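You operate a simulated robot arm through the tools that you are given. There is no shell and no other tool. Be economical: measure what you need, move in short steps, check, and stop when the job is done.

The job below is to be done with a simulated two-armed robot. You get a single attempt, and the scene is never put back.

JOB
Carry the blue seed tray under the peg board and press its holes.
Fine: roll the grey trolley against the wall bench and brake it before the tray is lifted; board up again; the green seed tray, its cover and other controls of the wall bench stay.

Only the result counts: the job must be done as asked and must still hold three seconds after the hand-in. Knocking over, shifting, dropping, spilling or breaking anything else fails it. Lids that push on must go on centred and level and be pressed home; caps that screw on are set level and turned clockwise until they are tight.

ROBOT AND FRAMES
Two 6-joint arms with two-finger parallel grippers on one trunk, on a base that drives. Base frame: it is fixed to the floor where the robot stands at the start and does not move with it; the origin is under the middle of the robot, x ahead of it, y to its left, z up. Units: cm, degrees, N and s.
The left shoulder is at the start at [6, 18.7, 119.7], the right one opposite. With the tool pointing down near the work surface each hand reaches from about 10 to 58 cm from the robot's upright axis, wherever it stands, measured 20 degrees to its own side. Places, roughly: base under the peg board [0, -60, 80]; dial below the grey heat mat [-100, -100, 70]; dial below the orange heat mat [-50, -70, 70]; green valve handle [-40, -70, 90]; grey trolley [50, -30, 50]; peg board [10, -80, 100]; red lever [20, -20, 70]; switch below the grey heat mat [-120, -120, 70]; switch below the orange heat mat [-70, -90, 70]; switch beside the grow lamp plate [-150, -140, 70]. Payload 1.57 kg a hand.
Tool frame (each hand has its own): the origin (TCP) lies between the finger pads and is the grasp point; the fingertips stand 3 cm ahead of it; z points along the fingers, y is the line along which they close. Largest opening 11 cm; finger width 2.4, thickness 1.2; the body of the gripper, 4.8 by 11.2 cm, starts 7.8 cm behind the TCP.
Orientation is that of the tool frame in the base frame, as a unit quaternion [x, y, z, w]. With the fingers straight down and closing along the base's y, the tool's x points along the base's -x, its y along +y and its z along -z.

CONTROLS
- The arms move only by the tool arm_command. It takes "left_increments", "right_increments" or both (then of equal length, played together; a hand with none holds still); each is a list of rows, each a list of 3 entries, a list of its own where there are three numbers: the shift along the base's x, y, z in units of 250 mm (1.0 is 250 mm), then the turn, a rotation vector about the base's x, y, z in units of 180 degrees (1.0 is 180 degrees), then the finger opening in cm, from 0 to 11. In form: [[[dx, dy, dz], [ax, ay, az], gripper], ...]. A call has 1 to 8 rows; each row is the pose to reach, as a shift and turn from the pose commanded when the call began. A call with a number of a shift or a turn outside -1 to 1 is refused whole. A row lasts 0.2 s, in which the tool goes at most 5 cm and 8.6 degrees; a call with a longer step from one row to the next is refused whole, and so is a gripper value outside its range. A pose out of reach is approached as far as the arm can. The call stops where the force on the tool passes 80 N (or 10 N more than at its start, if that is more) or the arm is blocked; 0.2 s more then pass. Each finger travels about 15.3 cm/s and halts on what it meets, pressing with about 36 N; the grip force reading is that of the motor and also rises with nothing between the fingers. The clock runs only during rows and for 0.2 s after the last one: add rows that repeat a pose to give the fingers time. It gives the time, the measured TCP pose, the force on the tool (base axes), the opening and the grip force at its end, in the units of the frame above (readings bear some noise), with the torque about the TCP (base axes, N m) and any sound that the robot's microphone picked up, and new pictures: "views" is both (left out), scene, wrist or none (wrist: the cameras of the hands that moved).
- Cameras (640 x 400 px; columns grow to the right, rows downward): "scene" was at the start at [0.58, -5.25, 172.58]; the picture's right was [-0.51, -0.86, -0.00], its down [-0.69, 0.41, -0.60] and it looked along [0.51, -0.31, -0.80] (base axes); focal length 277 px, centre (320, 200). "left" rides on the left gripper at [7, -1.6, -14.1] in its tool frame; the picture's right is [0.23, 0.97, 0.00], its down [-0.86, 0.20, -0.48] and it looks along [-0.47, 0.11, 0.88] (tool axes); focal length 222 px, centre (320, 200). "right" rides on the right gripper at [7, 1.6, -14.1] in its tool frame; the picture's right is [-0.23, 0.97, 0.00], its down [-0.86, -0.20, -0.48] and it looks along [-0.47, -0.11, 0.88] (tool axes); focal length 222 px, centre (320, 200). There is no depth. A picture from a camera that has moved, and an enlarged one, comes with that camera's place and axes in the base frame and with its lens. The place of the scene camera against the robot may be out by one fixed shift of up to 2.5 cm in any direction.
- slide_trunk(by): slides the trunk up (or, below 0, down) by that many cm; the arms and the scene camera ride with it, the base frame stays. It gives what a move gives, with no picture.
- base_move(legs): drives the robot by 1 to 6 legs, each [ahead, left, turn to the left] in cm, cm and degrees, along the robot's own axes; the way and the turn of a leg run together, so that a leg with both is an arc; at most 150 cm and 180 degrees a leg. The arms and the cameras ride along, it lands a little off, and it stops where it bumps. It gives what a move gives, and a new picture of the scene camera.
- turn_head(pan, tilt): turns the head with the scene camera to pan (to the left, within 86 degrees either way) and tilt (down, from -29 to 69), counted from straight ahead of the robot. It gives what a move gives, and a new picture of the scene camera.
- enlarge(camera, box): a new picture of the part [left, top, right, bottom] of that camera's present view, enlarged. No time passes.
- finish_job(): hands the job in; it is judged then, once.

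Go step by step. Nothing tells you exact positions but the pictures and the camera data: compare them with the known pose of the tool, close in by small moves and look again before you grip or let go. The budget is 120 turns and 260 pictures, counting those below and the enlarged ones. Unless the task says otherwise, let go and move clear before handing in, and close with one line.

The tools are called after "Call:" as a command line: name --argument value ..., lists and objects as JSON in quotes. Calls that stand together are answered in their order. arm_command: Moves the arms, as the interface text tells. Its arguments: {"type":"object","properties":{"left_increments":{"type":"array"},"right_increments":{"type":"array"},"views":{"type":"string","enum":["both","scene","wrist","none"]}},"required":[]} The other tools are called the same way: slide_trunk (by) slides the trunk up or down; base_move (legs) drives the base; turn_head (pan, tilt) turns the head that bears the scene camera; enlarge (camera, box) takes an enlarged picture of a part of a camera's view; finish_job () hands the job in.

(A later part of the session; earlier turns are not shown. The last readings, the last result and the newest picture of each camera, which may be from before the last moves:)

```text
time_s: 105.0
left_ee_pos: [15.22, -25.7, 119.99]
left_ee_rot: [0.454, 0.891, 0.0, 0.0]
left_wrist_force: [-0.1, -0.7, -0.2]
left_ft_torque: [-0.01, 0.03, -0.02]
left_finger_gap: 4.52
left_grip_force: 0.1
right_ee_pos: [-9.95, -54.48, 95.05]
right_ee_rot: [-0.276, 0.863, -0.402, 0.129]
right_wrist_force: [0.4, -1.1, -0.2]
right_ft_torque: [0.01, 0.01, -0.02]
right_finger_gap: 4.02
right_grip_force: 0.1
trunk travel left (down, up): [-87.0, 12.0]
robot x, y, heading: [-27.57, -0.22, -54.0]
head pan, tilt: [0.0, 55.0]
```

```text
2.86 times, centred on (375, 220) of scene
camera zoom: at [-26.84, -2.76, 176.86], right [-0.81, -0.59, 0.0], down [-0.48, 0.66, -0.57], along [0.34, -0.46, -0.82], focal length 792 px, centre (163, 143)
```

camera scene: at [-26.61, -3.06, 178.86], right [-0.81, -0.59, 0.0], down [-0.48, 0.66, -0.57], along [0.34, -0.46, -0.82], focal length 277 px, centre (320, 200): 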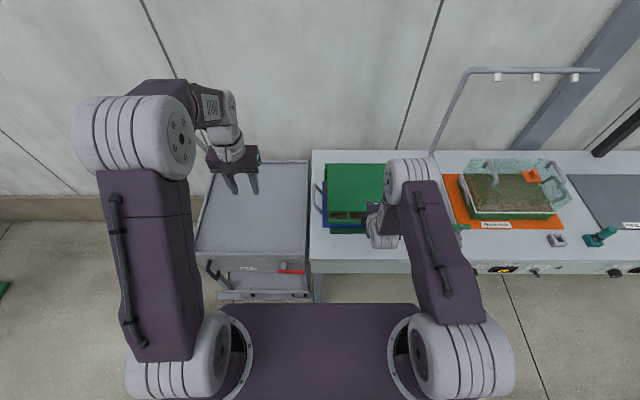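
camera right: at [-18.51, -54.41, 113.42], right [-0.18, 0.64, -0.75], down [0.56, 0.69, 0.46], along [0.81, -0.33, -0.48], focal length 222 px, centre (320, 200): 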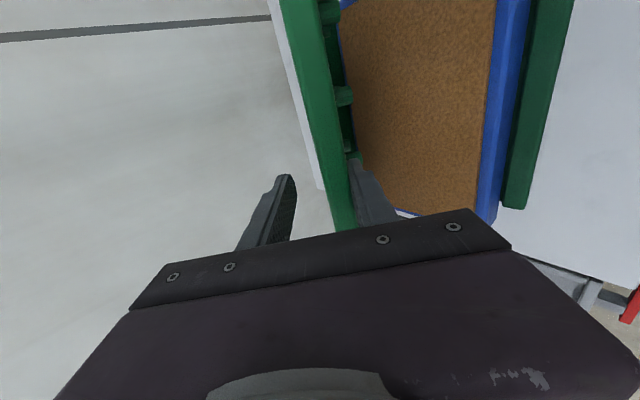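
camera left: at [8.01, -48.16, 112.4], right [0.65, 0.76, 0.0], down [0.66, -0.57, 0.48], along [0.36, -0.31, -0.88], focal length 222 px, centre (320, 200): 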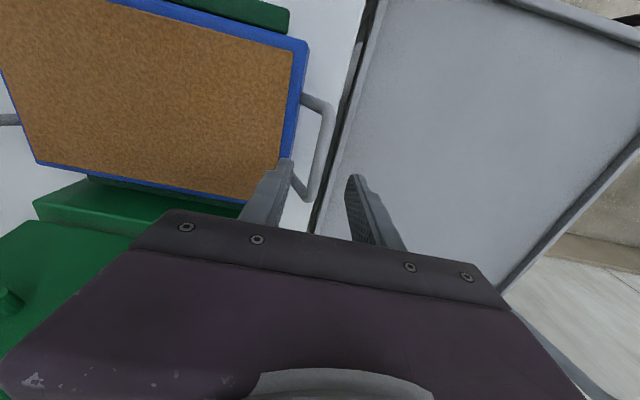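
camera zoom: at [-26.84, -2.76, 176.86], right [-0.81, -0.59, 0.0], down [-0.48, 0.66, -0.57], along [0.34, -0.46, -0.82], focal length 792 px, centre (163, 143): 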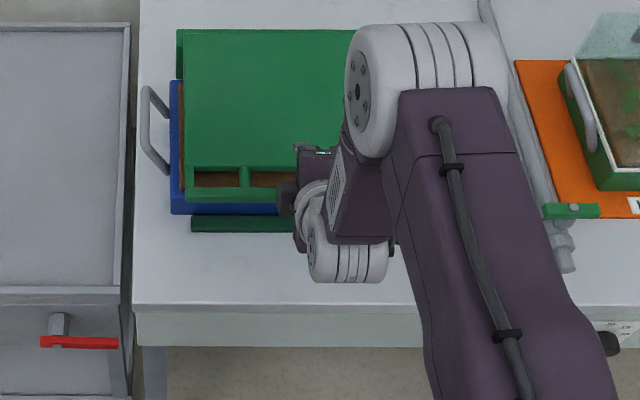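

The board has come to rest flat on the tray and the fork is free. I raise the hand, drive forward 10 cm and set the tool vertical with closed fingers for pressing.

Call:
arm_command --right_increments '[[[-0.01, 0.014, 0.1], [0, 0, 0], 4], [[-0.01, 0.014, 0.25], [0, 0, 0], 4], [[-0.01, 0.014, 0.4], [0, 0, 0], 2], [[-0.01, 0.014, 0.55], [0, 0, 0], 0], [[-0.01, 0.014, 0.65], [0, 0, 0], 0]]' --views "none"

Call:
base_move --legs '[[10, 0, 0]]'

Call:
arm_command --right_increments '[[[0, 0, 0], [0.037, 0.027, 0], 0], [[0, 0, 0], [0.074, 0.054, 0], 0], [[0, 0, 0], [0.111, 0.081, 0], 0], [[0, 0, 0], [0.148, 0.108, 0], 0], [[0, 0, 0], [0.185, 0.135, 0], 0], [[0, 0, 0], [0.2225, 0.1617, 0], 0]]' --views "both"

```text
time_s: 106.2
left_ee_pos: [15.09, -25.54, 120.16]
left_ee_rot: [0.454, 0.891, 0.0, 0.001]
left_wrist_force: [0.6, -0.1, 0.3]
left_ft_torque: [0.0, 0.0, -0.01]
left_finger_gap: 4.51
left_grip_force: 0.1
right_ee_pos: [-10.15, -54.02, 111.41]
right_ee_rot: [-0.276, 0.863, -0.403, 0.129]
right_wrist_force: [-0.5, 0.1, -0.1]
right_ft_torque: [-0.01, 0.0, 0.0]
right_finger_gap: 0.01
right_grip_force: 21.3
trunk travel left (down, up): [-87.0, 12.0]
robot x, y, heading: [-27.98, -0.02, -54.1]
head pan, tilt: [0.0, 55.0]
```

```text
time_s: 107.4
left_ee_pos: [20.68, -33.09, 120.38]
left_ee_rot: [0.454, 0.891, -0.001, 0.002]
left_wrist_force: [0.4, 0.3, 0.9]
left_ft_torque: [-0.02, -0.04, 0.02]
left_finger_gap: 4.5
left_grip_force: 0.0
right_ee_pos: [-4.56, -61.68, 111.42]
right_ee_rot: [-0.276, 0.862, -0.404, 0.13]
right_wrist_force: [-0.9, 0.7, 0.3]
right_ft_torque: [-0.01, 0.01, -0.01]
right_finger_gap: 0.0
right_grip_force: 21.7
trunk travel left (down, up): [-87.0, 12.0]
robot x, y, heading: [-22.12, -8.05, -53.7]
head pan, tilt: [0.0, 55.0]
camera scene: at [-21.6, -9.95, 176.87], right [-0.81, -0.59, 0.0], down [-0.48, 0.66, -0.58], along [0.34, -0.47, -0.82], focal length 277 px, centre (320, 200)
```

scene: 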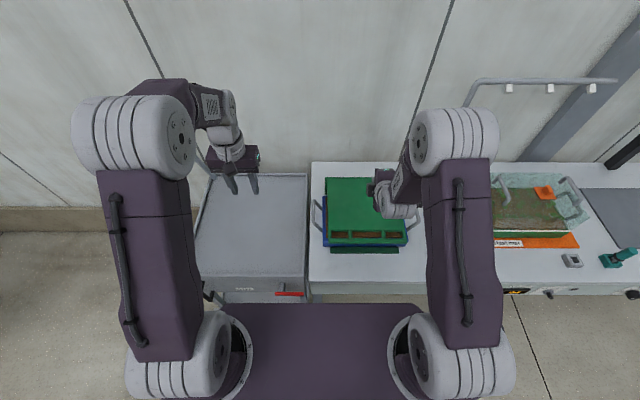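

```text
time_s: 108.8
left_ee_pos: [20.97, -33.64, 120.14]
left_ee_rot: [0.454, 0.891, -0.001, -0.001]
left_wrist_force: [-0.7, 0.8, -1.1]
left_ft_torque: [0.0, 0.02, 0.02]
left_finger_gap: 4.49
left_grip_force: 0.0
right_ee_pos: [-4.43, -62.15, 111.26]
right_ee_rot: [-0.306, 0.952, -0.005, -0.003]
right_wrist_force: [-0.8, 0.2, -0.9]
right_ft_torque: [0.08, -0.02, -0.01]
right_finger_gap: 0.0
right_grip_force: 21.4
right hand out of reach, approached as far as the arm can: row 3
trunk travel left (down, up): [-87.0, 12.0]
robot x, y, heading: [-22.27, -7.94, -53.9]
head pan, tilt: [0.0, 55.0]
camera scene: at [-21.12, -10.65, 176.87], right [-0.81, -0.59, 0.0], down [-0.48, 0.66, -0.57], along [0.34, -0.46, -0.82], focal length 277 px, centre (320, 200)
camera right: at [-11.06, -64.58, 125.39], right [-0.38, 0.92, -0.01], down [0.81, 0.34, 0.47], along [0.44, 0.17, -0.88], focal length 222 px, centre (320, 200)
```

scene: 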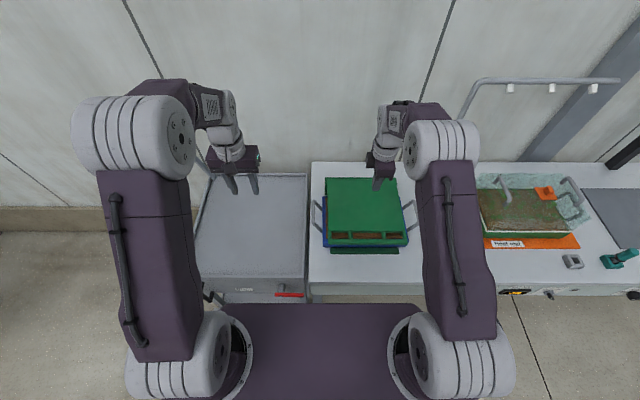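
right: 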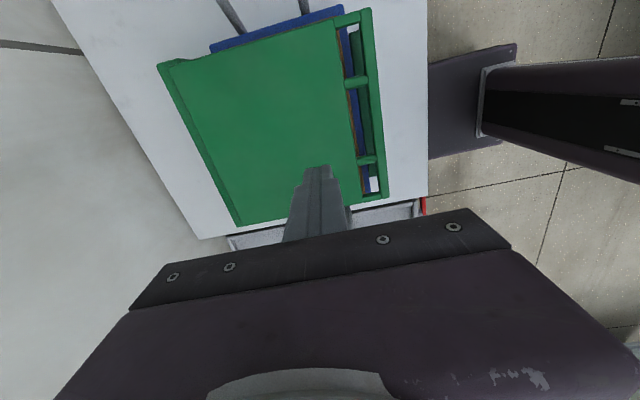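

Call:
enlarge --camera "scene" --box '[290, 150, 430, 270]'

Call:
enlarge --camera "right" --box '[140, 0, 440, 240]'

```text
3.33 times, centred on (360, 210) of scene
camera zoom: at [-21.12, -10.65, 176.87], right [-0.81, -0.59, 0.0], down [-0.48, 0.66, -0.57], along [0.34, -0.46, -0.82], focal length 924 px, centre (187, 167)
```

zoom: 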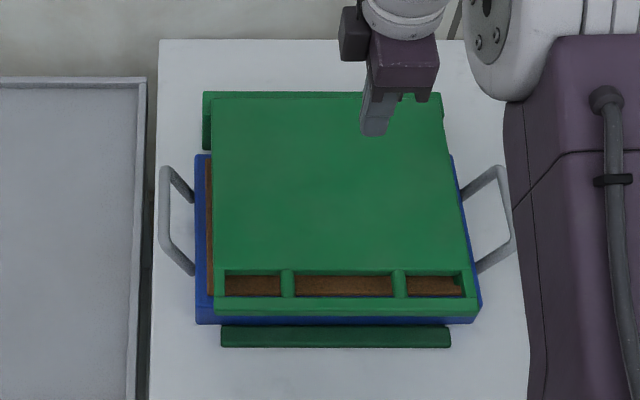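

```text
1.67 times, centred on (290, 120) of right
camera zoom: at [-11.06, -64.58, 125.39], right [-0.38, 0.92, -0.01], down [0.81, 0.34, 0.47], along [0.44, 0.17, -0.88], focal length 370 px, centre (370, 333)
```

zoom: 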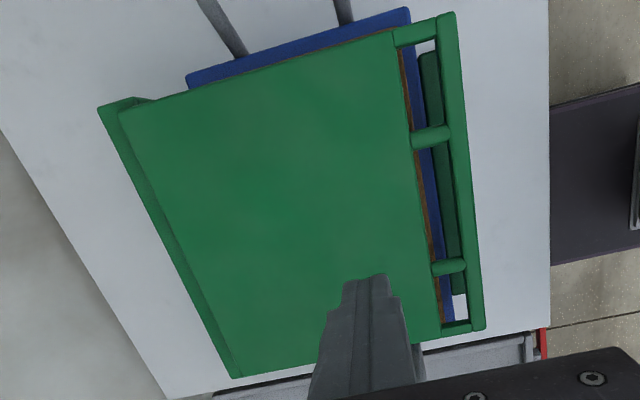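

The tray is square under the board. I now press down on the board near its front, slowly, watching the force.

Call:
arm_command --right_increments '[[[0, 0, -0.12], [0, 0, 0], 0], [[0, 0, -0.24], [0, 0, 0], 0], [[0, 0, -0.36], [0, 0, 0], 0], [[0, 0, -0.44], [0, 0, 0], 0], [[0, 0, -0.5], [0, 0, 0], 0], [[0, 0, -0.54], [0, 0, 0], 0], [[0, 0, -0.58], [0, 0, 0], 0], [[0, 0, -0.62], [0, 0, 0], 0]]' --views "wrist"

```text
time_s: 110.6
left_ee_pos: [20.91, -33.47, 120.17]
left_ee_rot: [0.454, 0.891, 0.0, 0.001]
left_wrist_force: [0.0, 0.3, -0.4]
left_ft_torque: [0.02, 0.01, 0.01]
left_finger_gap: 4.5
left_grip_force: 0.1
right_ee_pos: [-4.31, -62.06, 95.96]
right_ee_rot: [-0.306, 0.952, -0.005, -0.001]
right_wrist_force: [-0.2, -0.5, -0.2]
right_ft_torque: [0.0, 0.04, -0.01]
right_finger_gap: 0.01
right_grip_force: 21.2
trunk travel left (down, up): [-87.0, 12.0]
robot x, y, heading: [-21.94, -8.04, -54.1]
head pan, tilt: [0.0, 55.0]
camera right: at [-11.1, -64.52, 109.97], right [-0.38, 0.92, -0.01], down [0.81, 0.34, 0.47], along [0.44, 0.17, -0.88], focal length 222 px, centre (320, 200)
```

right: 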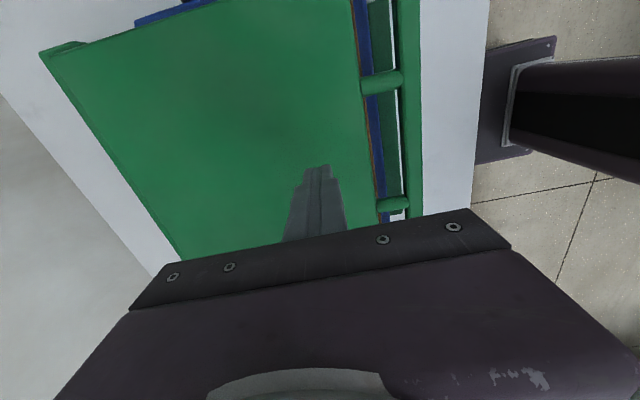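

No contact yet, with the tips at z≈93. I keep going in finer steps.

Call:
arm_command --right_increments '[[[0, 0, -0.04], [0, 0, 0], 0], [[0, 0, -0.08], [0, 0, 0], 0], [[0, 0, -0.12], [0, 0, 0], 0], [[0, 0, -0.16], [0, 0, 0], 0], [[0, 0, -0.19], [0, 0, 0], 0], [[0, 0, -0.22], [0, 0, 0], 0], [[0, 0, -0.25], [0, 0, 0], 0], [[0, 0, -0.28], [0, 0, 0], 0]]' --views "wrist"

```text
time_s: 111.9
left_ee_pos: [20.47, -32.56, 120.55]
left_ee_rot: [0.455, 0.891, -0.003, 0.004]
left_wrist_force: [-0.4, 0.3, 0.7]
left_ft_torque: [-0.01, 0.03, -0.02]
left_finger_gap: 4.52
left_grip_force: 0.0
right_ee_pos: [-4.5, -61.88, 92.43]
right_ee_rot: [-0.307, 0.952, -0.016, 0.0]
right_wrist_force: [-16.3, 22.3, 55.8]
right_ft_torque: [1.18, 0.27, 0.15]
right_finger_gap: 0.0
right_grip_force: 21.0
trunk travel left (down, up): [-87.0, 12.0]
robot x, y, heading: [-22.39, -8.03, -54.1]
head pan, tilt: [0.0, 55.0]
stopped in row 6 (right hand): the force on the tool passed its limit (the readings are from after the stop); the commanded pose is now the measured one
camera right: at [-11.27, -64.12, 106.56], right [-0.38, 0.92, -0.03], down [0.81, 0.35, 0.48], along [0.45, 0.16, -0.88], focal length 222 px, centre (320, 200)
```

right: 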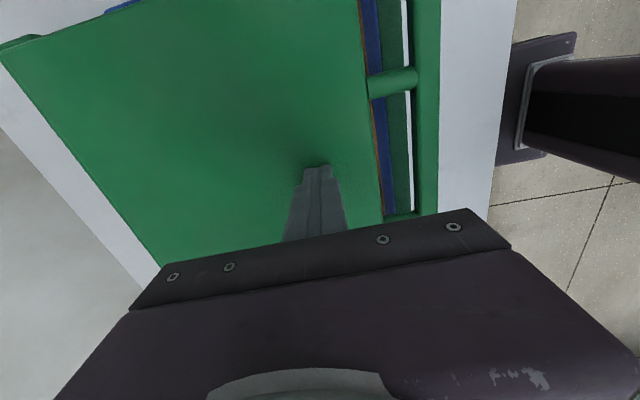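

Force passed 80 N with the tips at z≈89.4. To see how deep the pegs sit I look across from the left wrist camera.

Call:
enlarge --camera "left" --box '[0, 0, 640, 400]'

Call:
enlarge --camera "scene" --box '[300, 150, 420, 270]'

```text
1.00 times, centred on (320, 200) of left (not enlarged: the box is as wide or as high as the picture)
camera zoom: at [14.98, -27.8, 134.63], right [0.66, 0.76, 0.0], down [0.66, -0.57, 0.49], along [0.37, -0.32, -0.87], focal length 222 px, centre (320, 200)
```

zoom: 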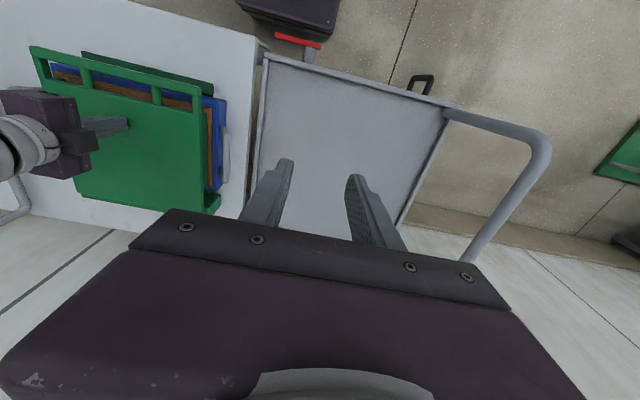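

```text
3.33 times, centred on (360, 210) of scene
camera zoom: at [-21.88, -9.07, 176.93], right [-0.81, -0.59, 0.0], down [-0.48, 0.66, -0.58], along [0.34, -0.47, -0.81], focal length 924 px, centre (187, 167)
```

zoom: 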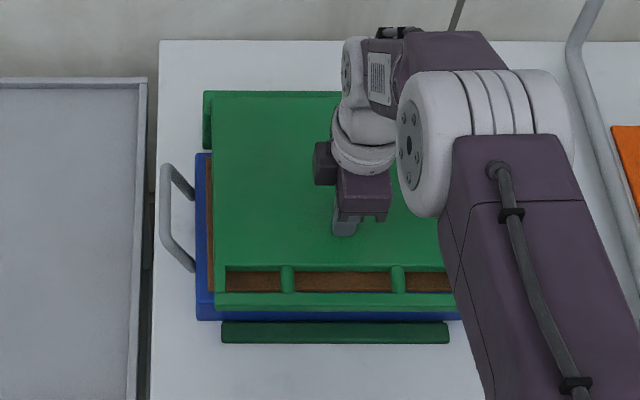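

The bar now triangulates to z≈88, about level with the hinge, so the board looks level and home. To be sure, I press again on the handle bar itself, where leverage is best.

Call:
arm_command --right_increments '[[[0, 0, 0.08], [0, 0, 0], 0], [[-0.03, 0.04, 0.16], [0, 0, 0], 0], [[-0.08, 0.11, 0.16], [0, 0, 0], 0], [[-0.13, 0.18, 0.16], [0, 0, 0], 0], [[-0.16, 0.22, 0.14], [0, 0, 0], 0]]' --views "both"

Call:
enlarge --camera "scene" --box '[300, 150, 420, 270]'

```text
time_s: 113.1
left_ee_pos: [20.81, -33.39, 120.07]
left_ee_rot: [0.453, 0.891, 0.0, 0.001]
left_wrist_force: [-0.3, 0.5, 0.2]
left_ft_torque: [-0.02, -0.03, 0.05]
left_finger_gap: 4.5
left_grip_force: 0.1
right_ee_pos: [-8.13, -56.93, 95.34]
right_ee_rot: [-0.307, 0.952, -0.014, 0.001]
right_wrist_force: [-0.5, 0.0, 0.4]
right_ft_torque: [0.0, 0.0, 0.03]
right_finger_gap: 0.01
right_grip_force: 21.1
trunk travel left (down, up): [-87.0, 12.0]
robot x, y, heading: [-22.19, -7.95, -54.1]
head pan, tilt: [0.0, 55.0]
camera scene: at [-21.31, -10.33, 176.87], right [-0.81, -0.59, 0.0], down [-0.48, 0.66, -0.57], along [0.34, -0.46, -0.82], focal length 277 px, centre (320, 200)
camera right: at [-15.03, -59.3, 109.32], right [-0.38, 0.92, -0.03], down [0.81, 0.35, 0.48], along [0.45, 0.16, -0.88], focal length 222 px, centre (320, 200)
```

scene: 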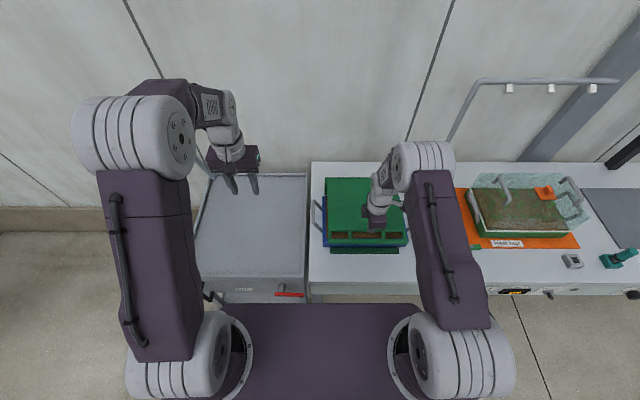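
right: 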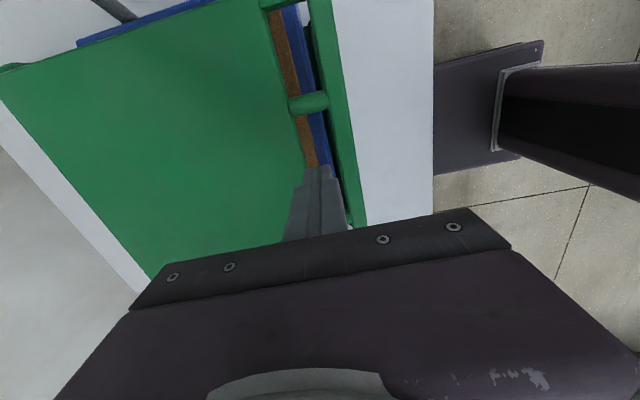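

```text
3.33 times, centred on (360, 210) of scene
camera zoom: at [-21.31, -10.33, 176.87], right [-0.81, -0.59, 0.0], down [-0.48, 0.66, -0.57], along [0.34, -0.46, -0.82], focal length 924 px, centre (187, 167)
```

zoom: 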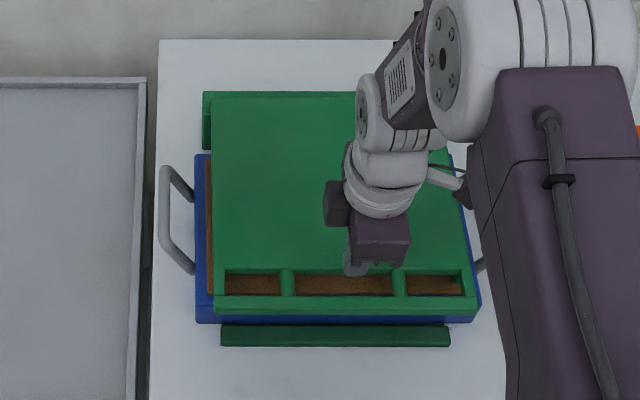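

The board barely changed between before and after pressing. I move 1.5 cm onto the bar and press there.

Call:
arm_command --right_increments '[[[-0.038, 0.052, 0], [0, 0, 0], 0], [[-0.038, 0.052, -0.04], [0, 0, 0], 0], [[-0.038, 0.052, -0.08], [0, 0, 0], 0], [[-0.038, 0.052, -0.1], [0, 0, 0], 0], [[-0.038, 0.052, -0.12], [0, 0, 0], 0], [[-0.038, 0.052, -0.14], [0, 0, 0], 0]]' --views "wrist"

```text
time_s: 114.5
left_ee_pos: [20.48, -32.94, 120.52]
left_ee_rot: [0.454, 0.891, -0.002, 0.004]
left_wrist_force: [-0.4, -0.7, 0.8]
left_ft_torque: [-0.03, -0.02, 0.01]
left_finger_gap: 4.5
left_grip_force: 0.1
right_ee_pos: [-9.09, -55.9, 92.42]
right_ee_rot: [-0.305, 0.952, -0.022, 0.003]
right_wrist_force: [-7.4, -7.9, 66.0]
right_ft_torque: [0.35, 0.45, 0.06]
right_finger_gap: 0.0
right_grip_force: 21.1
trunk travel left (down, up): [-87.0, 12.0]
robot x, y, heading: [-22.25, -8.33, -53.9]
head pan, tilt: [0.0, 55.0]
camera right: at [-16.0, -57.97, 106.46], right [-0.38, 0.92, -0.04], down [0.8, 0.36, 0.48], along [0.46, 0.15, -0.88], focal length 222 px, centre (320, 200)
```

right: 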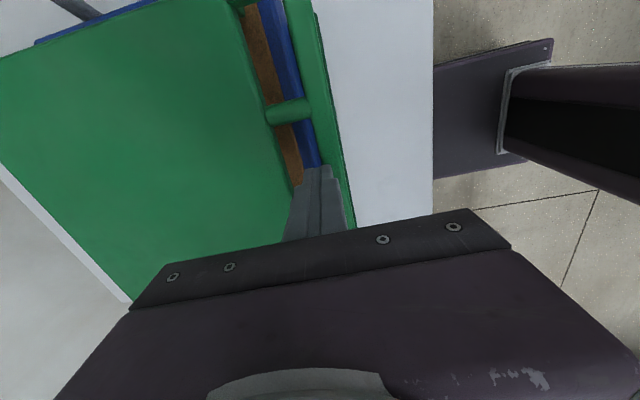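

Bar top and board top are both at z=89.4, so the board is exactly level, and it's a hard stop at 66 N. I hold it with a touch more force, then lift off.

Call:
arm_command --right_increments '[[[0, 0, -0.006], [0, 0, 0], 0], [[0, 0, -0.006], [0, 0, 0], 0], [[0, 0, -0.006], [0, 0, 0], 0]]' --views "none"

Call:
arm_command --right_increments '[[[0, 0, 0.08], [0, 0, 0], 0], [[0, 0, 0.2], [0, 0, 0], 0], [[0, 0, 0.35], [0, 0, 0], 0], [[-0.06, 0.08, 0.5], [0, 0, 0], 0], [[-0.12, 0.16, 0.6], [0, 0, 0], 2], [[-0.18, 0.24, 0.6], [0, 0, 0], 4]]' --views "none"

```text
time_s: 115.0
left_ee_pos: [20.49, -32.83, 120.47]
left_ee_rot: [0.455, 0.891, -0.003, 0.003]
left_wrist_force: [0.5, -0.5, -0.2]
left_ft_torque: [-0.01, 0.01, 0.02]
left_finger_gap: 4.5
left_grip_force: 0.1
right_ee_pos: [-9.05, -55.96, 92.37]
right_ee_rot: [-0.305, 0.952, -0.023, 0.003]
right_wrist_force: [-14.2, 6.5, 48.7]
right_ft_torque: [0.61, 0.58, 0.07]
right_finger_gap: 0.0
right_grip_force: 21.4
trunk travel left (down, up): [-87.0, 12.0]
robot x, y, heading: [-22.14, -7.5, -54.0]
head pan, tilt: [0.0, 55.0]
stopped in row 2 (right hand): the force on the tool passed its limit (the readings are from after the stop); the commanded pose is now the measured one
```

```text
time_s: 116.4
left_ee_pos: [20.87, -33.45, 120.19]
left_ee_rot: [0.454, 0.891, 0.0, 0.001]
left_wrist_force: [-0.1, -0.4, 0.4]
left_ft_torque: [-0.01, 0.02, 0.02]
left_finger_gap: 4.49
left_grip_force: 0.1
right_ee_pos: [-13.39, -50.26, 106.9]
right_ee_rot: [-0.307, 0.952, -0.02, 0.003]
right_wrist_force: [0.3, -0.7, 0.2]
right_ft_torque: [-0.01, 0.03, 0.03]
right_finger_gap: 4.0
right_grip_force: 0.1
trunk travel left (down, up): [-87.0, 12.0]
robot x, y, heading: [-22.02, -8.33, -53.9]
head pan, tilt: [0.0, 55.0]
```

Pressed home. Next the board has to go up again: I back off a little and tilt the fork about 60°, so the lower finger can slide under the handle bar from the front.

Call:
base_move --legs '[[-6.5, 0, 0]]'

Call:
arm_command --right_increments '[[[0.02, -0.027, 0], [-0.034, -0.0245, 0], 4], [[0.04, -0.055, -0.02], [-0.0675, -0.049, 0], 4], [[0.06, -0.08, -0.06], [-0.101, -0.0735, 0], 4], [[0.08, -0.11, -0.1], [-0.135, -0.098, 0], 4], [[0.1, -0.137, -0.15], [-0.169, -0.1225, 0], 4], [[0.12, -0.165, -0.2], [-0.2025, -0.147, 0], 4], [[0.14, -0.19, -0.26], [-0.236, -0.1715, 0], 4], [[0.158, -0.217, -0.32], [-0.27, -0.196, 0], 4]]' --views "both"

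```text
time_s: 117.4
left_ee_pos: [17.31, -28.82, 119.9]
left_ee_rot: [0.454, 0.891, 0.001, -0.003]
left_wrist_force: [-0.6, -0.2, 0.0]
left_ft_torque: [0.07, 0.06, 0.0]
left_finger_gap: 4.51
left_grip_force: 0.1
right_ee_pos: [-16.71, -45.66, 106.7]
right_ee_rot: [-0.307, 0.952, -0.017, 0.002]
right_wrist_force: [-0.5, -0.1, -0.7]
right_ft_torque: [0.04, 0.02, -0.04]
right_finger_gap: 4.0
right_grip_force: 0.1
trunk travel left (down, up): [-87.0, 12.0]
robot x, y, heading: [-25.87, -2.78, -54.0]
head pan, tilt: [0.0, 55.0]
camera scene: at [-24.41, -6.11, 176.85], right [-0.81, -0.59, 0.0], down [-0.48, 0.67, -0.57], along [0.33, -0.46, -0.82], focal length 277 px, centre (320, 200)
```

scene: 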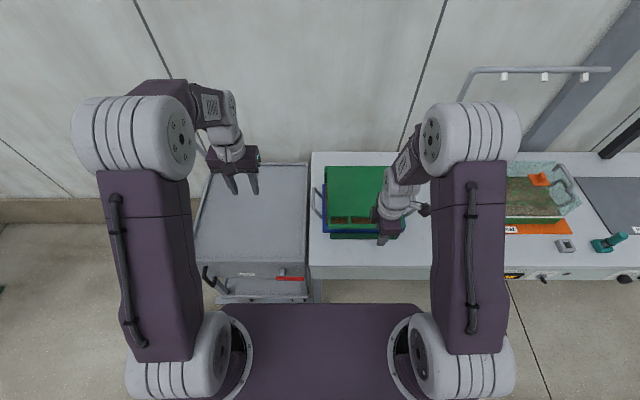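

```text
time_s: 119.2
left_ee_pos: [17.06, -28.33, 119.99]
left_ee_rot: [0.454, 0.891, 0.001, 0.0]
left_wrist_force: [0.1, 0.0, -0.1]
left_ft_torque: [0.03, 0.0, 0.04]
left_finger_gap: 4.51
left_grip_force: 0.0
right_ee_pos: [-3.78, -61.29, 102.07]
right_ee_rot: [-0.264, 0.828, -0.471, 0.15]
right_wrist_force: [0.2, 0.3, -0.3]
right_ft_torque: [-0.03, 0.01, 0.01]
right_finger_gap: 4.0
right_grip_force: 0.2
right hand out of reach, approached as far as the arm can: row 6, 7, 8
trunk travel left (down, up): [-87.0, 12.0]
robot x, y, heading: [-26.26, -2.88, -54.0]
head pan, tilt: [0.0, 55.0]
camera scene: at [-24.94, -5.46, 176.87], right [-0.81, -0.59, 0.0], down [-0.48, 0.66, -0.57], along [0.34, -0.46, -0.82], focal length 277 px, centre (320, 200)
camera right: at [-17.0, -54.6, 107.87], right [-0.1, 0.54, -0.84], down [0.52, 0.75, 0.42], along [0.85, -0.39, -0.36], focal length 222 px, centre (320, 200)
```

scene: 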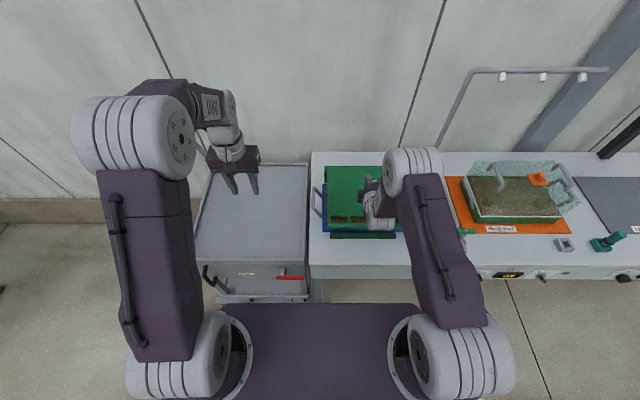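
right: 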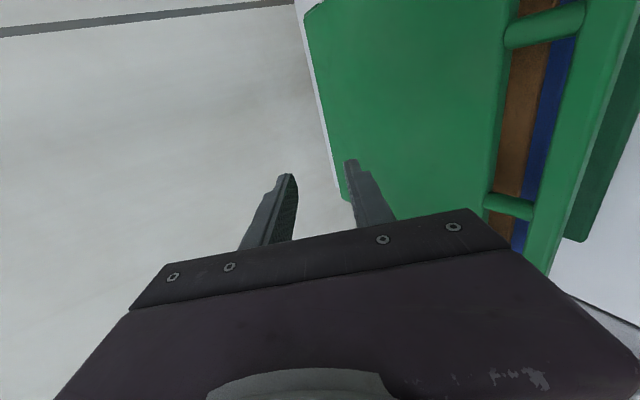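

The arm has a minimum wrist–shoulder distance, so raising the trunk will let it fold in above the front of the bench. I raise the trunk, then bring the fork back and down in front of the bar.

Call:
slide_trunk --by 11.5

Call:
arm_command --right_increments '[[[-0.08, 0.11, 0], [0, 0, 0], 4], [[-0.16, 0.22, 0], [0, 0, 0], 4], [[-0.23, 0.32, -0.1], [0, 0, 0], 4], [[-0.28, 0.39, -0.25], [0, 0, 0], 4], [[-0.31, 0.43, -0.42], [0, 0, 0], 4], [[-0.339, 0.466, -0.6], [0, 0, 0], 4], [[-0.339, 0.466, -0.75], [0, 0, 0], 4]]' --views "both"

```text
time_s: 120.7
left_ee_pos: [17.04, -28.27, 131.64]
left_ee_rot: [0.454, 0.891, 0.0, 0.001]
left_wrist_force: [-1.1, -0.5, -1.0]
left_ft_torque: [-0.02, 0.01, 0.01]
left_finger_gap: 4.5
left_grip_force: 0.1
right_ee_pos: [-3.83, -61.04, 113.77]
right_ee_rot: [-0.264, 0.828, -0.472, 0.149]
right_wrist_force: [-0.8, -0.3, 0.2]
right_ft_torque: [0.02, 0.0, 0.01]
right_finger_gap: 3.99
right_grip_force: 0.1
trunk travel left (down, up): [-98.5, 0.5]
robot x, y, heading: [-26.0, -2.66, -53.8]
head pan, tilt: [0.0, 55.0]
```

```text
time_s: 122.3
left_ee_pos: [17.29, -27.43, 131.83]
left_ee_rot: [0.454, 0.891, -0.003, 0.001]
left_wrist_force: [0.4, -0.3, 0.5]
left_ft_torque: [-0.01, 0.02, 0.02]
left_finger_gap: 4.48
left_grip_force: 0.1
right_ee_pos: [-5.55, -55.56, 91.75]
right_ee_rot: [-0.263, 0.816, -0.49, 0.156]
right_wrist_force: [13.5, -2.7, 60.7]
right_ft_torque: [-1.09, -1.14, 0.24]
right_finger_gap: 0.0
right_grip_force: 0.0
right hand out of reach, approached as far as the arm can: row 1, 2, 3, 4, 5, 6, 7
trunk travel left (down, up): [-98.5, 0.5]
robot x, y, heading: [-25.88, -2.74, -54.2]
head pan, tilt: [0.0, 55.0]
camera scene: at [-24.82, -4.04, 188.51], right [-0.81, -0.59, 0.0], down [-0.48, 0.66, -0.58], along [0.34, -0.47, -0.82], focal length 277 px, centre (320, 200)
camera right: at [-18.97, -48.79, 96.92], right [-0.08, 0.5, -0.86], down [0.51, 0.76, 0.4], along [0.86, -0.4, -0.32], focal length 222 px, centre (320, 200)
```

scene: 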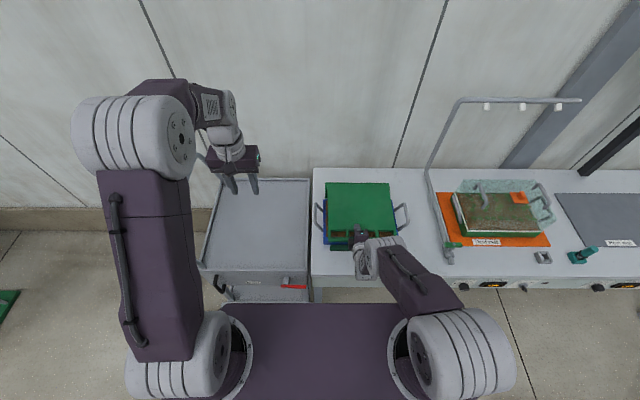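
right: 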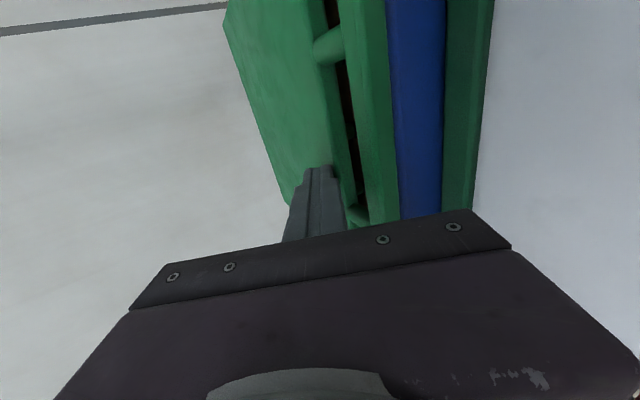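

The hand couldn't retract enough and came down on the board; nothing seems displaced. I lift off straight away and back the base away.

Call:
arm_command --right_increments '[[[0, 0, 0.08], [0, 0, 0], 1], [[0, 0, 0.2], [0, 0, 0], 2], [[0, 0, 0.35], [0, 0, 0], 4]]' --views "none"

Call:
base_move --legs '[[-13, 0, 0]]'

Call:
enlarge --camera "scene" --box '[290, 140, 430, 260]'

Call:
enlarge --camera "right" --box '[0, 0, 640, 400]'

```text
time_s: 123.1
left_ee_pos: [16.96, -28.46, 131.62]
left_ee_rot: [0.454, 0.891, 0.0, 0.001]
left_wrist_force: [0.0, -0.1, -0.2]
left_ft_torque: [0.01, 0.01, 0.03]
left_finger_gap: 4.5
left_grip_force: 0.1
right_ee_pos: [-3.88, -58.19, 96.61]
right_ee_rot: [-0.264, 0.83, -0.468, 0.149]
right_wrist_force: [0.4, 0.8, 0.1]
right_ft_torque: [0.04, 0.01, 0.0]
right_finger_gap: 4.01
right_grip_force: 0.1
right hand out of reach, approached as far as the arm can: row 1, 2, 3
trunk travel left (down, up): [-98.5, 0.5]
robot x, y, heading: [-25.9, -3.18, -54.0]
head pan, tilt: [0.0, 55.0]
```

```text
time_s: 124.4
left_ee_pos: [9.44, -17.81, 131.57]
left_ee_rot: [0.454, 0.891, 0.001, -0.001]
left_wrist_force: [0.2, -0.6, 0.1]
left_ft_torque: [0.01, -0.01, -0.01]
left_finger_gap: 4.49
left_grip_force: 0.2
right_ee_pos: [-11.41, -47.71, 96.54]
right_ee_rot: [-0.264, 0.829, -0.469, 0.149]
right_wrist_force: [0.1, -1.4, -0.7]
right_ft_torque: [0.01, -0.02, 0.0]
right_finger_gap: 4.02
right_grip_force: 0.0
trunk travel left (down, up): [-98.5, 0.5]
robot x, y, heading: [-34.01, 8.15, -54.1]
head pan, tilt: [0.0, 55.0]
camera scene: at [-32.63, 5.15, 188.36], right [-0.81, -0.59, 0.0], down [-0.48, 0.66, -0.57], along [0.34, -0.46, -0.82], focal length 277 px, centre (320, 200)
```

scene: 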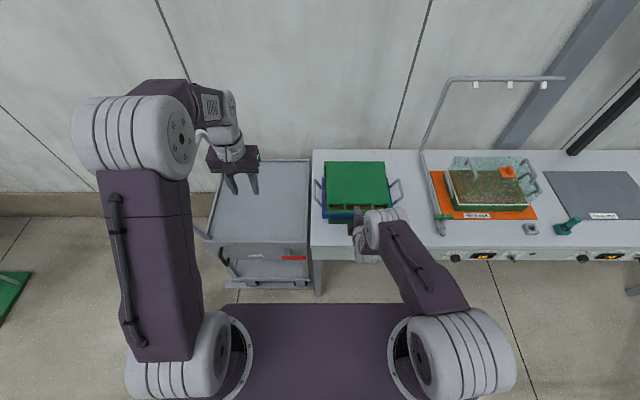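

```text
3.33 times, centred on (360, 200) of scene
camera zoom: at [-32.63, 5.15, 188.36], right [-0.81, -0.59, 0.0], down [-0.48, 0.66, -0.57], along [0.34, -0.46, -0.82], focal length 924 px, centre (187, 200)
```

zoom: 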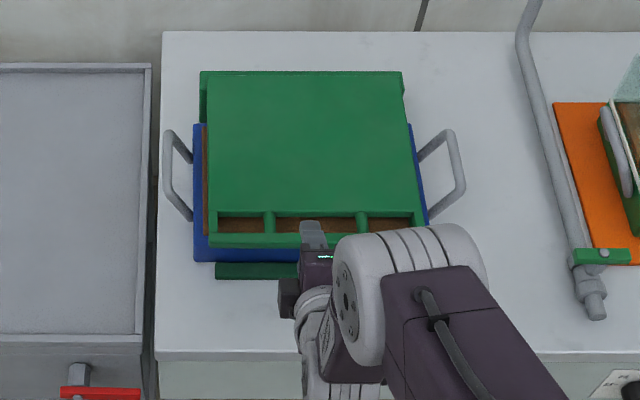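

```text
1.00 times, centred on (320, 200) of right (not enlarged: the box is as wide or as high as the picture)
camera zoom: at [-24.67, -41.02, 102.39], right [-0.1, 0.54, -0.83], down [0.52, 0.75, 0.42], along [0.85, -0.39, -0.36], focal length 222 px, centre (320, 200)
```

zoom: 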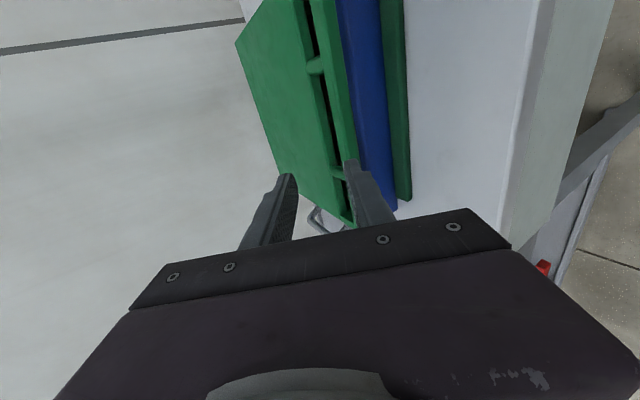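

Everything is intact and the board is still level on the tray. Now I lower the fork to the approach line in front of the bar and check.

Call:
arm_command --right_increments '[[[0.012, -0.018, -0.08], [0, 0, 0], 4], [[0.026, -0.036, -0.164], [0, 0, 0], 4], [[0.066, -0.091, -0.2], [0, 0, 0], 4]]' --views "wrist"

Call:
enlarge --camera "right" --box '[220, 80, 440, 240]'

```text
time_s: 125.2
left_ee_pos: [9.09, -17.38, 131.67]
left_ee_rot: [0.454, 0.891, 0.0, 0.001]
left_wrist_force: [-0.6, 0.5, 0.0]
left_ft_torque: [-0.02, 0.0, 0.01]
left_finger_gap: 4.48
left_grip_force: 0.1
right_ee_pos: [-10.01, -49.6, 91.93]
right_ee_rot: [-0.264, 0.828, -0.471, 0.15]
right_wrist_force: [-0.7, -0.2, 0.1]
right_ft_torque: [0.01, 0.03, 0.0]
right_finger_gap: 4.02
right_grip_force: 0.1
trunk travel left (down, up): [-98.5, 0.5]
robot x, y, heading: [-34.05, 7.57, -54.0]
head pan, tilt: [0.0, 55.0]
camera right: at [-23.28, -42.93, 97.69], right [-0.1, 0.54, -0.84], down [0.52, 0.75, 0.42], along [0.85, -0.39, -0.36], focal length 222 px, centre (320, 200)
```

right: 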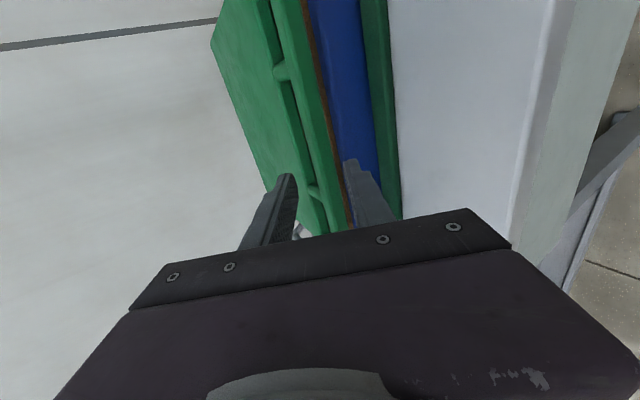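

```text
2.50 times, centred on (330, 160) of right
camera zoom: at [-23.28, -42.93, 97.69], right [-0.1, 0.54, -0.84], down [0.52, 0.75, 0.42], along [0.85, -0.39, -0.36], focal length 555 px, centre (295, 300)
```

zoom: 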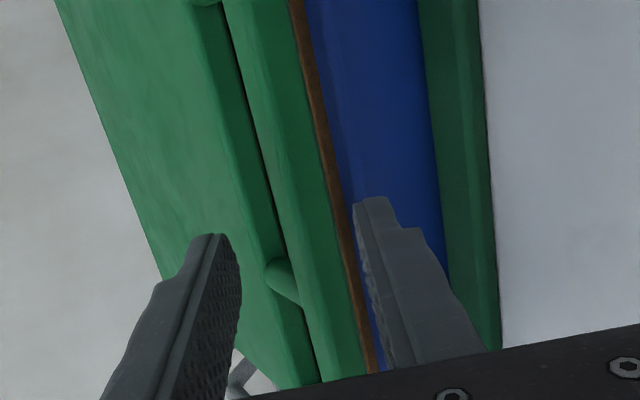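

The bar's underside is about 3 cm above the tray rim, and the lower finger is lined up to go beneath it. I slide in 5 cm along the tool axis.

Call:
arm_command --right_increments '[[[0.034, -0.046, -0.034], [0, 0, 0], 4], [[0.067, -0.093, -0.069], [0, 0, 0], 4], [[0.101, -0.139, -0.103], [0, 0, 0], 4]]' --views "wrist"

Call:
enlarge --camera "right" --box '[220, 80, 440, 240]'

```text
time_s: 126.0
left_ee_pos: [9.23, -17.4, 131.53]
left_ee_rot: [0.454, 0.891, -0.001, 0.001]
left_wrist_force: [-0.1, 0.4, -0.6]
left_ft_torque: [-0.01, -0.03, 0.0]
left_finger_gap: 4.48
left_grip_force: 0.0
right_ee_pos: [-9.21, -49.79, 91.79]
right_ee_rot: [-0.264, 0.828, -0.471, 0.149]
right_wrist_force: [-0.8, -0.3, 0.1]
right_ft_torque: [0.0, 0.0, -0.02]
right_finger_gap: 4.02
right_grip_force: 0.0
right hand out of reach, approached as far as the arm can: row 1, 2, 3
trunk travel left (down, up): [-98.5, 0.5]
robot x, y, heading: [-33.64, 8.1, -53.9]
head pan, tilt: [0.0, 55.0]
camera right: at [-22.53, -43.25, 97.65], right [-0.1, 0.54, -0.84], down [0.52, 0.75, 0.42], along [0.85, -0.39, -0.36], focal length 222 px, centre (320, 200)
```

right: 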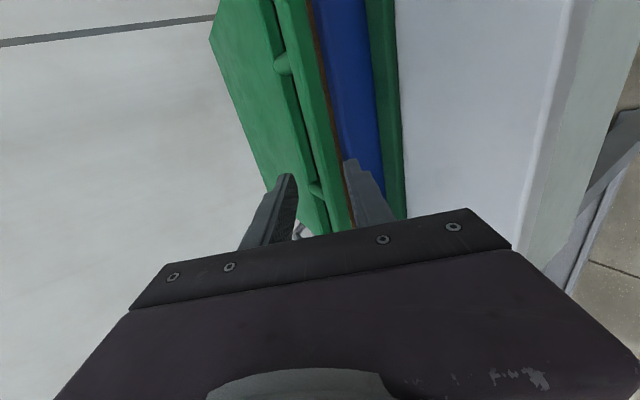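

```text
2.50 times, centred on (330, 160) of right
camera zoom: at [-22.53, -43.25, 97.65], right [-0.1, 0.54, -0.84], down [0.52, 0.75, 0.42], along [0.85, -0.39, -0.36], focal length 555 px, centre (295, 300)
```

zoom: 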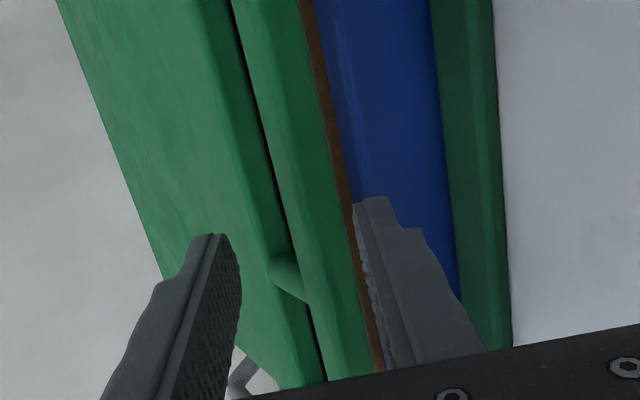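

The arm is now at its outer limit, so I close the last distance with trunk and base in small steps.

Call:
slide_trunk --by -2.4

Call:
base_move --legs '[[3, 0, 0]]'

Call:
enlarge --camera "right" --box '[220, 80, 440, 240]'

```text
time_s: 126.7
left_ee_pos: [9.11, -17.49, 129.21]
left_ee_rot: [0.453, 0.891, 0.0, 0.002]
left_wrist_force: [-0.6, 0.9, -0.5]
left_ft_torque: [0.03, 0.0, -0.01]
left_finger_gap: 4.49
left_grip_force: 0.0
right_ee_pos: [-9.07, -49.88, 89.44]
right_ee_rot: [-0.264, 0.828, -0.471, 0.15]
right_wrist_force: [1.1, 0.4, 0.4]
right_ft_torque: [0.02, 0.02, 0.01]
right_finger_gap: 4.0
right_grip_force: 0.1
trunk travel left (down, up): [-96.1, 2.9]
robot x, y, heading: [-33.79, 7.86, -54.0]
head pan, tilt: [0.0, 55.0]
```

```text
time_s: 127.5
left_ee_pos: [10.48, -19.0, 129.62]
left_ee_rot: [0.454, 0.891, -0.002, 0.004]
left_wrist_force: [0.0, 0.8, 1.6]
left_ft_torque: [-0.07, -0.06, -0.02]
left_finger_gap: 4.48
left_grip_force: 0.1
right_ee_pos: [-7.86, -51.77, 89.87]
right_ee_rot: [-0.263, 0.827, -0.474, 0.151]
right_wrist_force: [-0.3, 0.7, 1.2]
right_ft_torque: [0.02, 0.0, 0.01]
right_finger_gap: 3.99
right_grip_force: 0.1
trunk travel left (down, up): [-96.1, 2.9]
robot x, y, heading: [-32.53, 5.23, -54.2]
head pan, tilt: [0.0, 55.0]
camera scene: at [-31.94, 4.23, 185.98], right [-0.81, -0.59, 0.0], down [-0.48, 0.66, -0.58], along [0.34, -0.47, -0.82], focal length 277 px, centre (320, 200)
```

scene: 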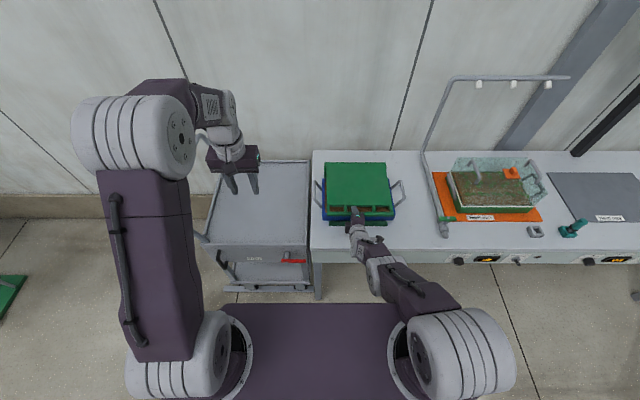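

```text
2.50 times, centred on (330, 160) of right
camera zoom: at [-21.12, -45.16, 95.57], right [-0.1, 0.53, -0.84], down [0.52, 0.75, 0.41], along [0.85, -0.39, -0.35], focal length 555 px, centre (295, 300)
```

zoom: 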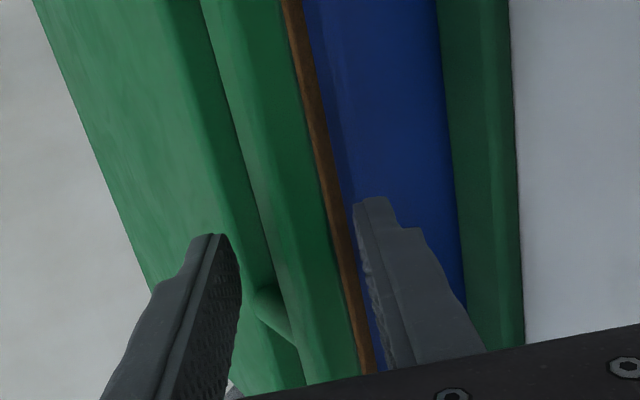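

Call:
base_move --legs '[[1.6, -0.8, 0]]'

Call:
enlarge --camera "right" --box '[220, 80, 440, 240]'

```text
time_s: 128.3
left_ee_pos: [11.18, -21.23, 129.23]
left_ee_rot: [0.454, 0.891, -0.001, 0.001]
left_wrist_force: [0.4, -0.4, 0.7]
left_ft_torque: [-0.04, 0.02, -0.02]
left_finger_gap: 4.52
left_grip_force: 0.1
right_ee_pos: [-7.34, -53.83, 89.74]
right_ee_rot: [-0.265, 0.828, -0.471, 0.15]
right_wrist_force: [0.0, -0.6, 0.4]
right_ft_torque: [0.0, 0.02, -0.04]
right_finger_gap: 4.03
right_grip_force: 0.1
trunk travel left (down, up): [-96.1, 2.9]
robot x, y, heading: [-31.83, 3.65, -54.0]
head pan, tilt: [0.0, 55.0]
camera scene: at [-31.01, 2.0, 185.96], right [-0.81, -0.59, 0.0], down [-0.48, 0.66, -0.58], along [0.34, -0.47, -0.82], focal length 277 px, centre (320, 200)
```

scene: 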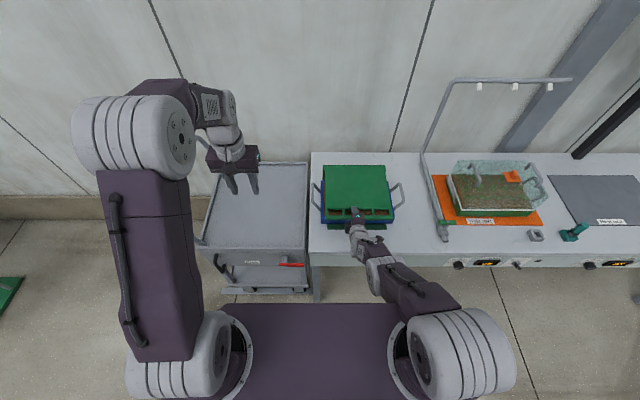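

```text
2.50 times, centred on (330, 160) of right
camera zoom: at [-20.55, -47.15, 95.37], right [-0.1, 0.54, -0.84], down [0.52, 0.75, 0.42], along [0.85, -0.39, -0.36], focal length 555 px, centre (295, 300)
```

zoom: 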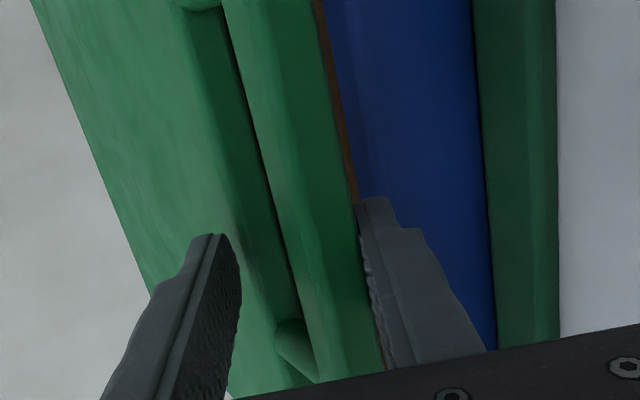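

The lower finger is under the bar. I lift along the hinge arc (hinge near n=69, z=87), starting slowly.

Call:
arm_command --right_increments '[[[0.002, -0.003, 0.04], [0, 0, 0], 4], [[0.005, -0.006, 0.088], [0, 0, 0], 4], [[0.012, -0.015, 0.15], [0, 0, 0], 4], [[0.018, -0.024, 0.208], [0, 0, 0], 4]]' --views "wrist"

```text
time_s: 129.3
left_ee_pos: [11.18, -21.54, 129.19]
left_ee_rot: [0.454, 0.891, 0.0, 0.001]
left_wrist_force: [0.5, 0.0, -0.2]
left_ft_torque: [-0.02, -0.02, -0.03]
left_finger_gap: 4.5
left_grip_force: 0.1
right_ee_pos: [-6.85, -54.56, 94.58]
right_ee_rot: [-0.265, 0.829, -0.47, 0.15]
right_wrist_force: [0.0, 2.0, -3.4]
right_ft_torque: [0.01, -0.02, 0.06]
right_finger_gap: 4.36
right_grip_force: 2.2
trunk travel left (down, up): [-96.1, 2.9]
robot x, y, heading: [-31.91, 4.01, -54.0]
head pan, tilt: [0.0, 55.0]
camera right: at [-20.13, -47.93, 100.45], right [-0.1, 0.54, -0.84], down [0.52, 0.75, 0.42], along [0.85, -0.39, -0.36], focal length 222 px, centre (320, 200)
```

right: 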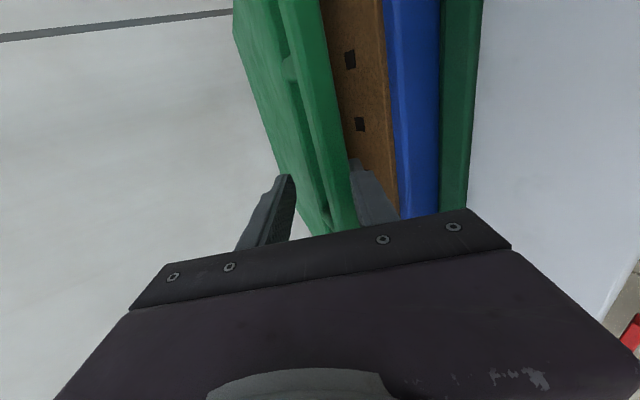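

Holes are pressed into the soil, the board is rising and the tray stays. I continue along the arc.

Call:
arm_command --right_increments '[[[0.018, -0.025, 0.06], [0, 0, 0], 4], [[0.034, -0.047, 0.125], [0, 0, 0], 4], [[0.05, -0.068, 0.19], [0, 0, 0], 4], [[0.067, -0.092, 0.258], [0, 0, 0], 4], [[0.09, -0.124, 0.325], [0, 0, 0], 4], [[0.116, -0.16, 0.394], [0, 0, 0], 4], [[0.14, -0.193, 0.45], [0, 0, 0], 4], [[0.168, -0.231, 0.506], [0, 0, 0], 4]]' --views "both"

```text
time_s: 131.1
left_ee_pos: [11.25, -21.49, 129.23]
left_ee_rot: [0.453, 0.891, -0.001, 0.001]
left_wrist_force: [0.4, -0.3, -0.7]
left_ft_torque: [-0.01, 0.01, -0.02]
left_finger_gap: 4.49
left_grip_force: 0.1
right_ee_pos: [-2.7, -60.38, 107.22]
right_ee_rot: [-0.264, 0.829, -0.47, 0.15]
right_wrist_force: [-1.1, 0.9, -3.4]
right_ft_torque: [0.07, 0.05, 0.02]
right_finger_gap: 4.28
right_grip_force: 1.7
trunk travel left (down, up): [-96.1, 2.9]
robot x, y, heading: [-32.0, 3.46, -54.0]
head pan, tilt: [0.0, 55.0]
camera scene: at [-30.88, 1.46, 185.96], right [-0.81, -0.59, 0.0], down [-0.48, 0.66, -0.57], along [0.34, -0.46, -0.82], focal length 277 px, centre (320, 200)
camera right: at [-15.89, -53.76, 113.06], right [-0.1, 0.54, -0.84], down [0.52, 0.75, 0.42], along [0.85, -0.39, -0.36], focal length 222 px, centre (320, 200)
```

scene: 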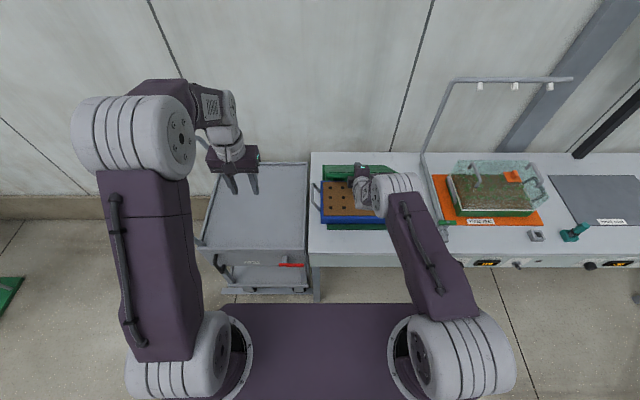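
right: 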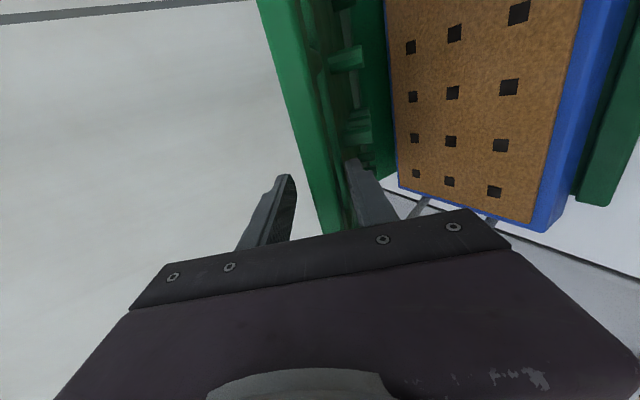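

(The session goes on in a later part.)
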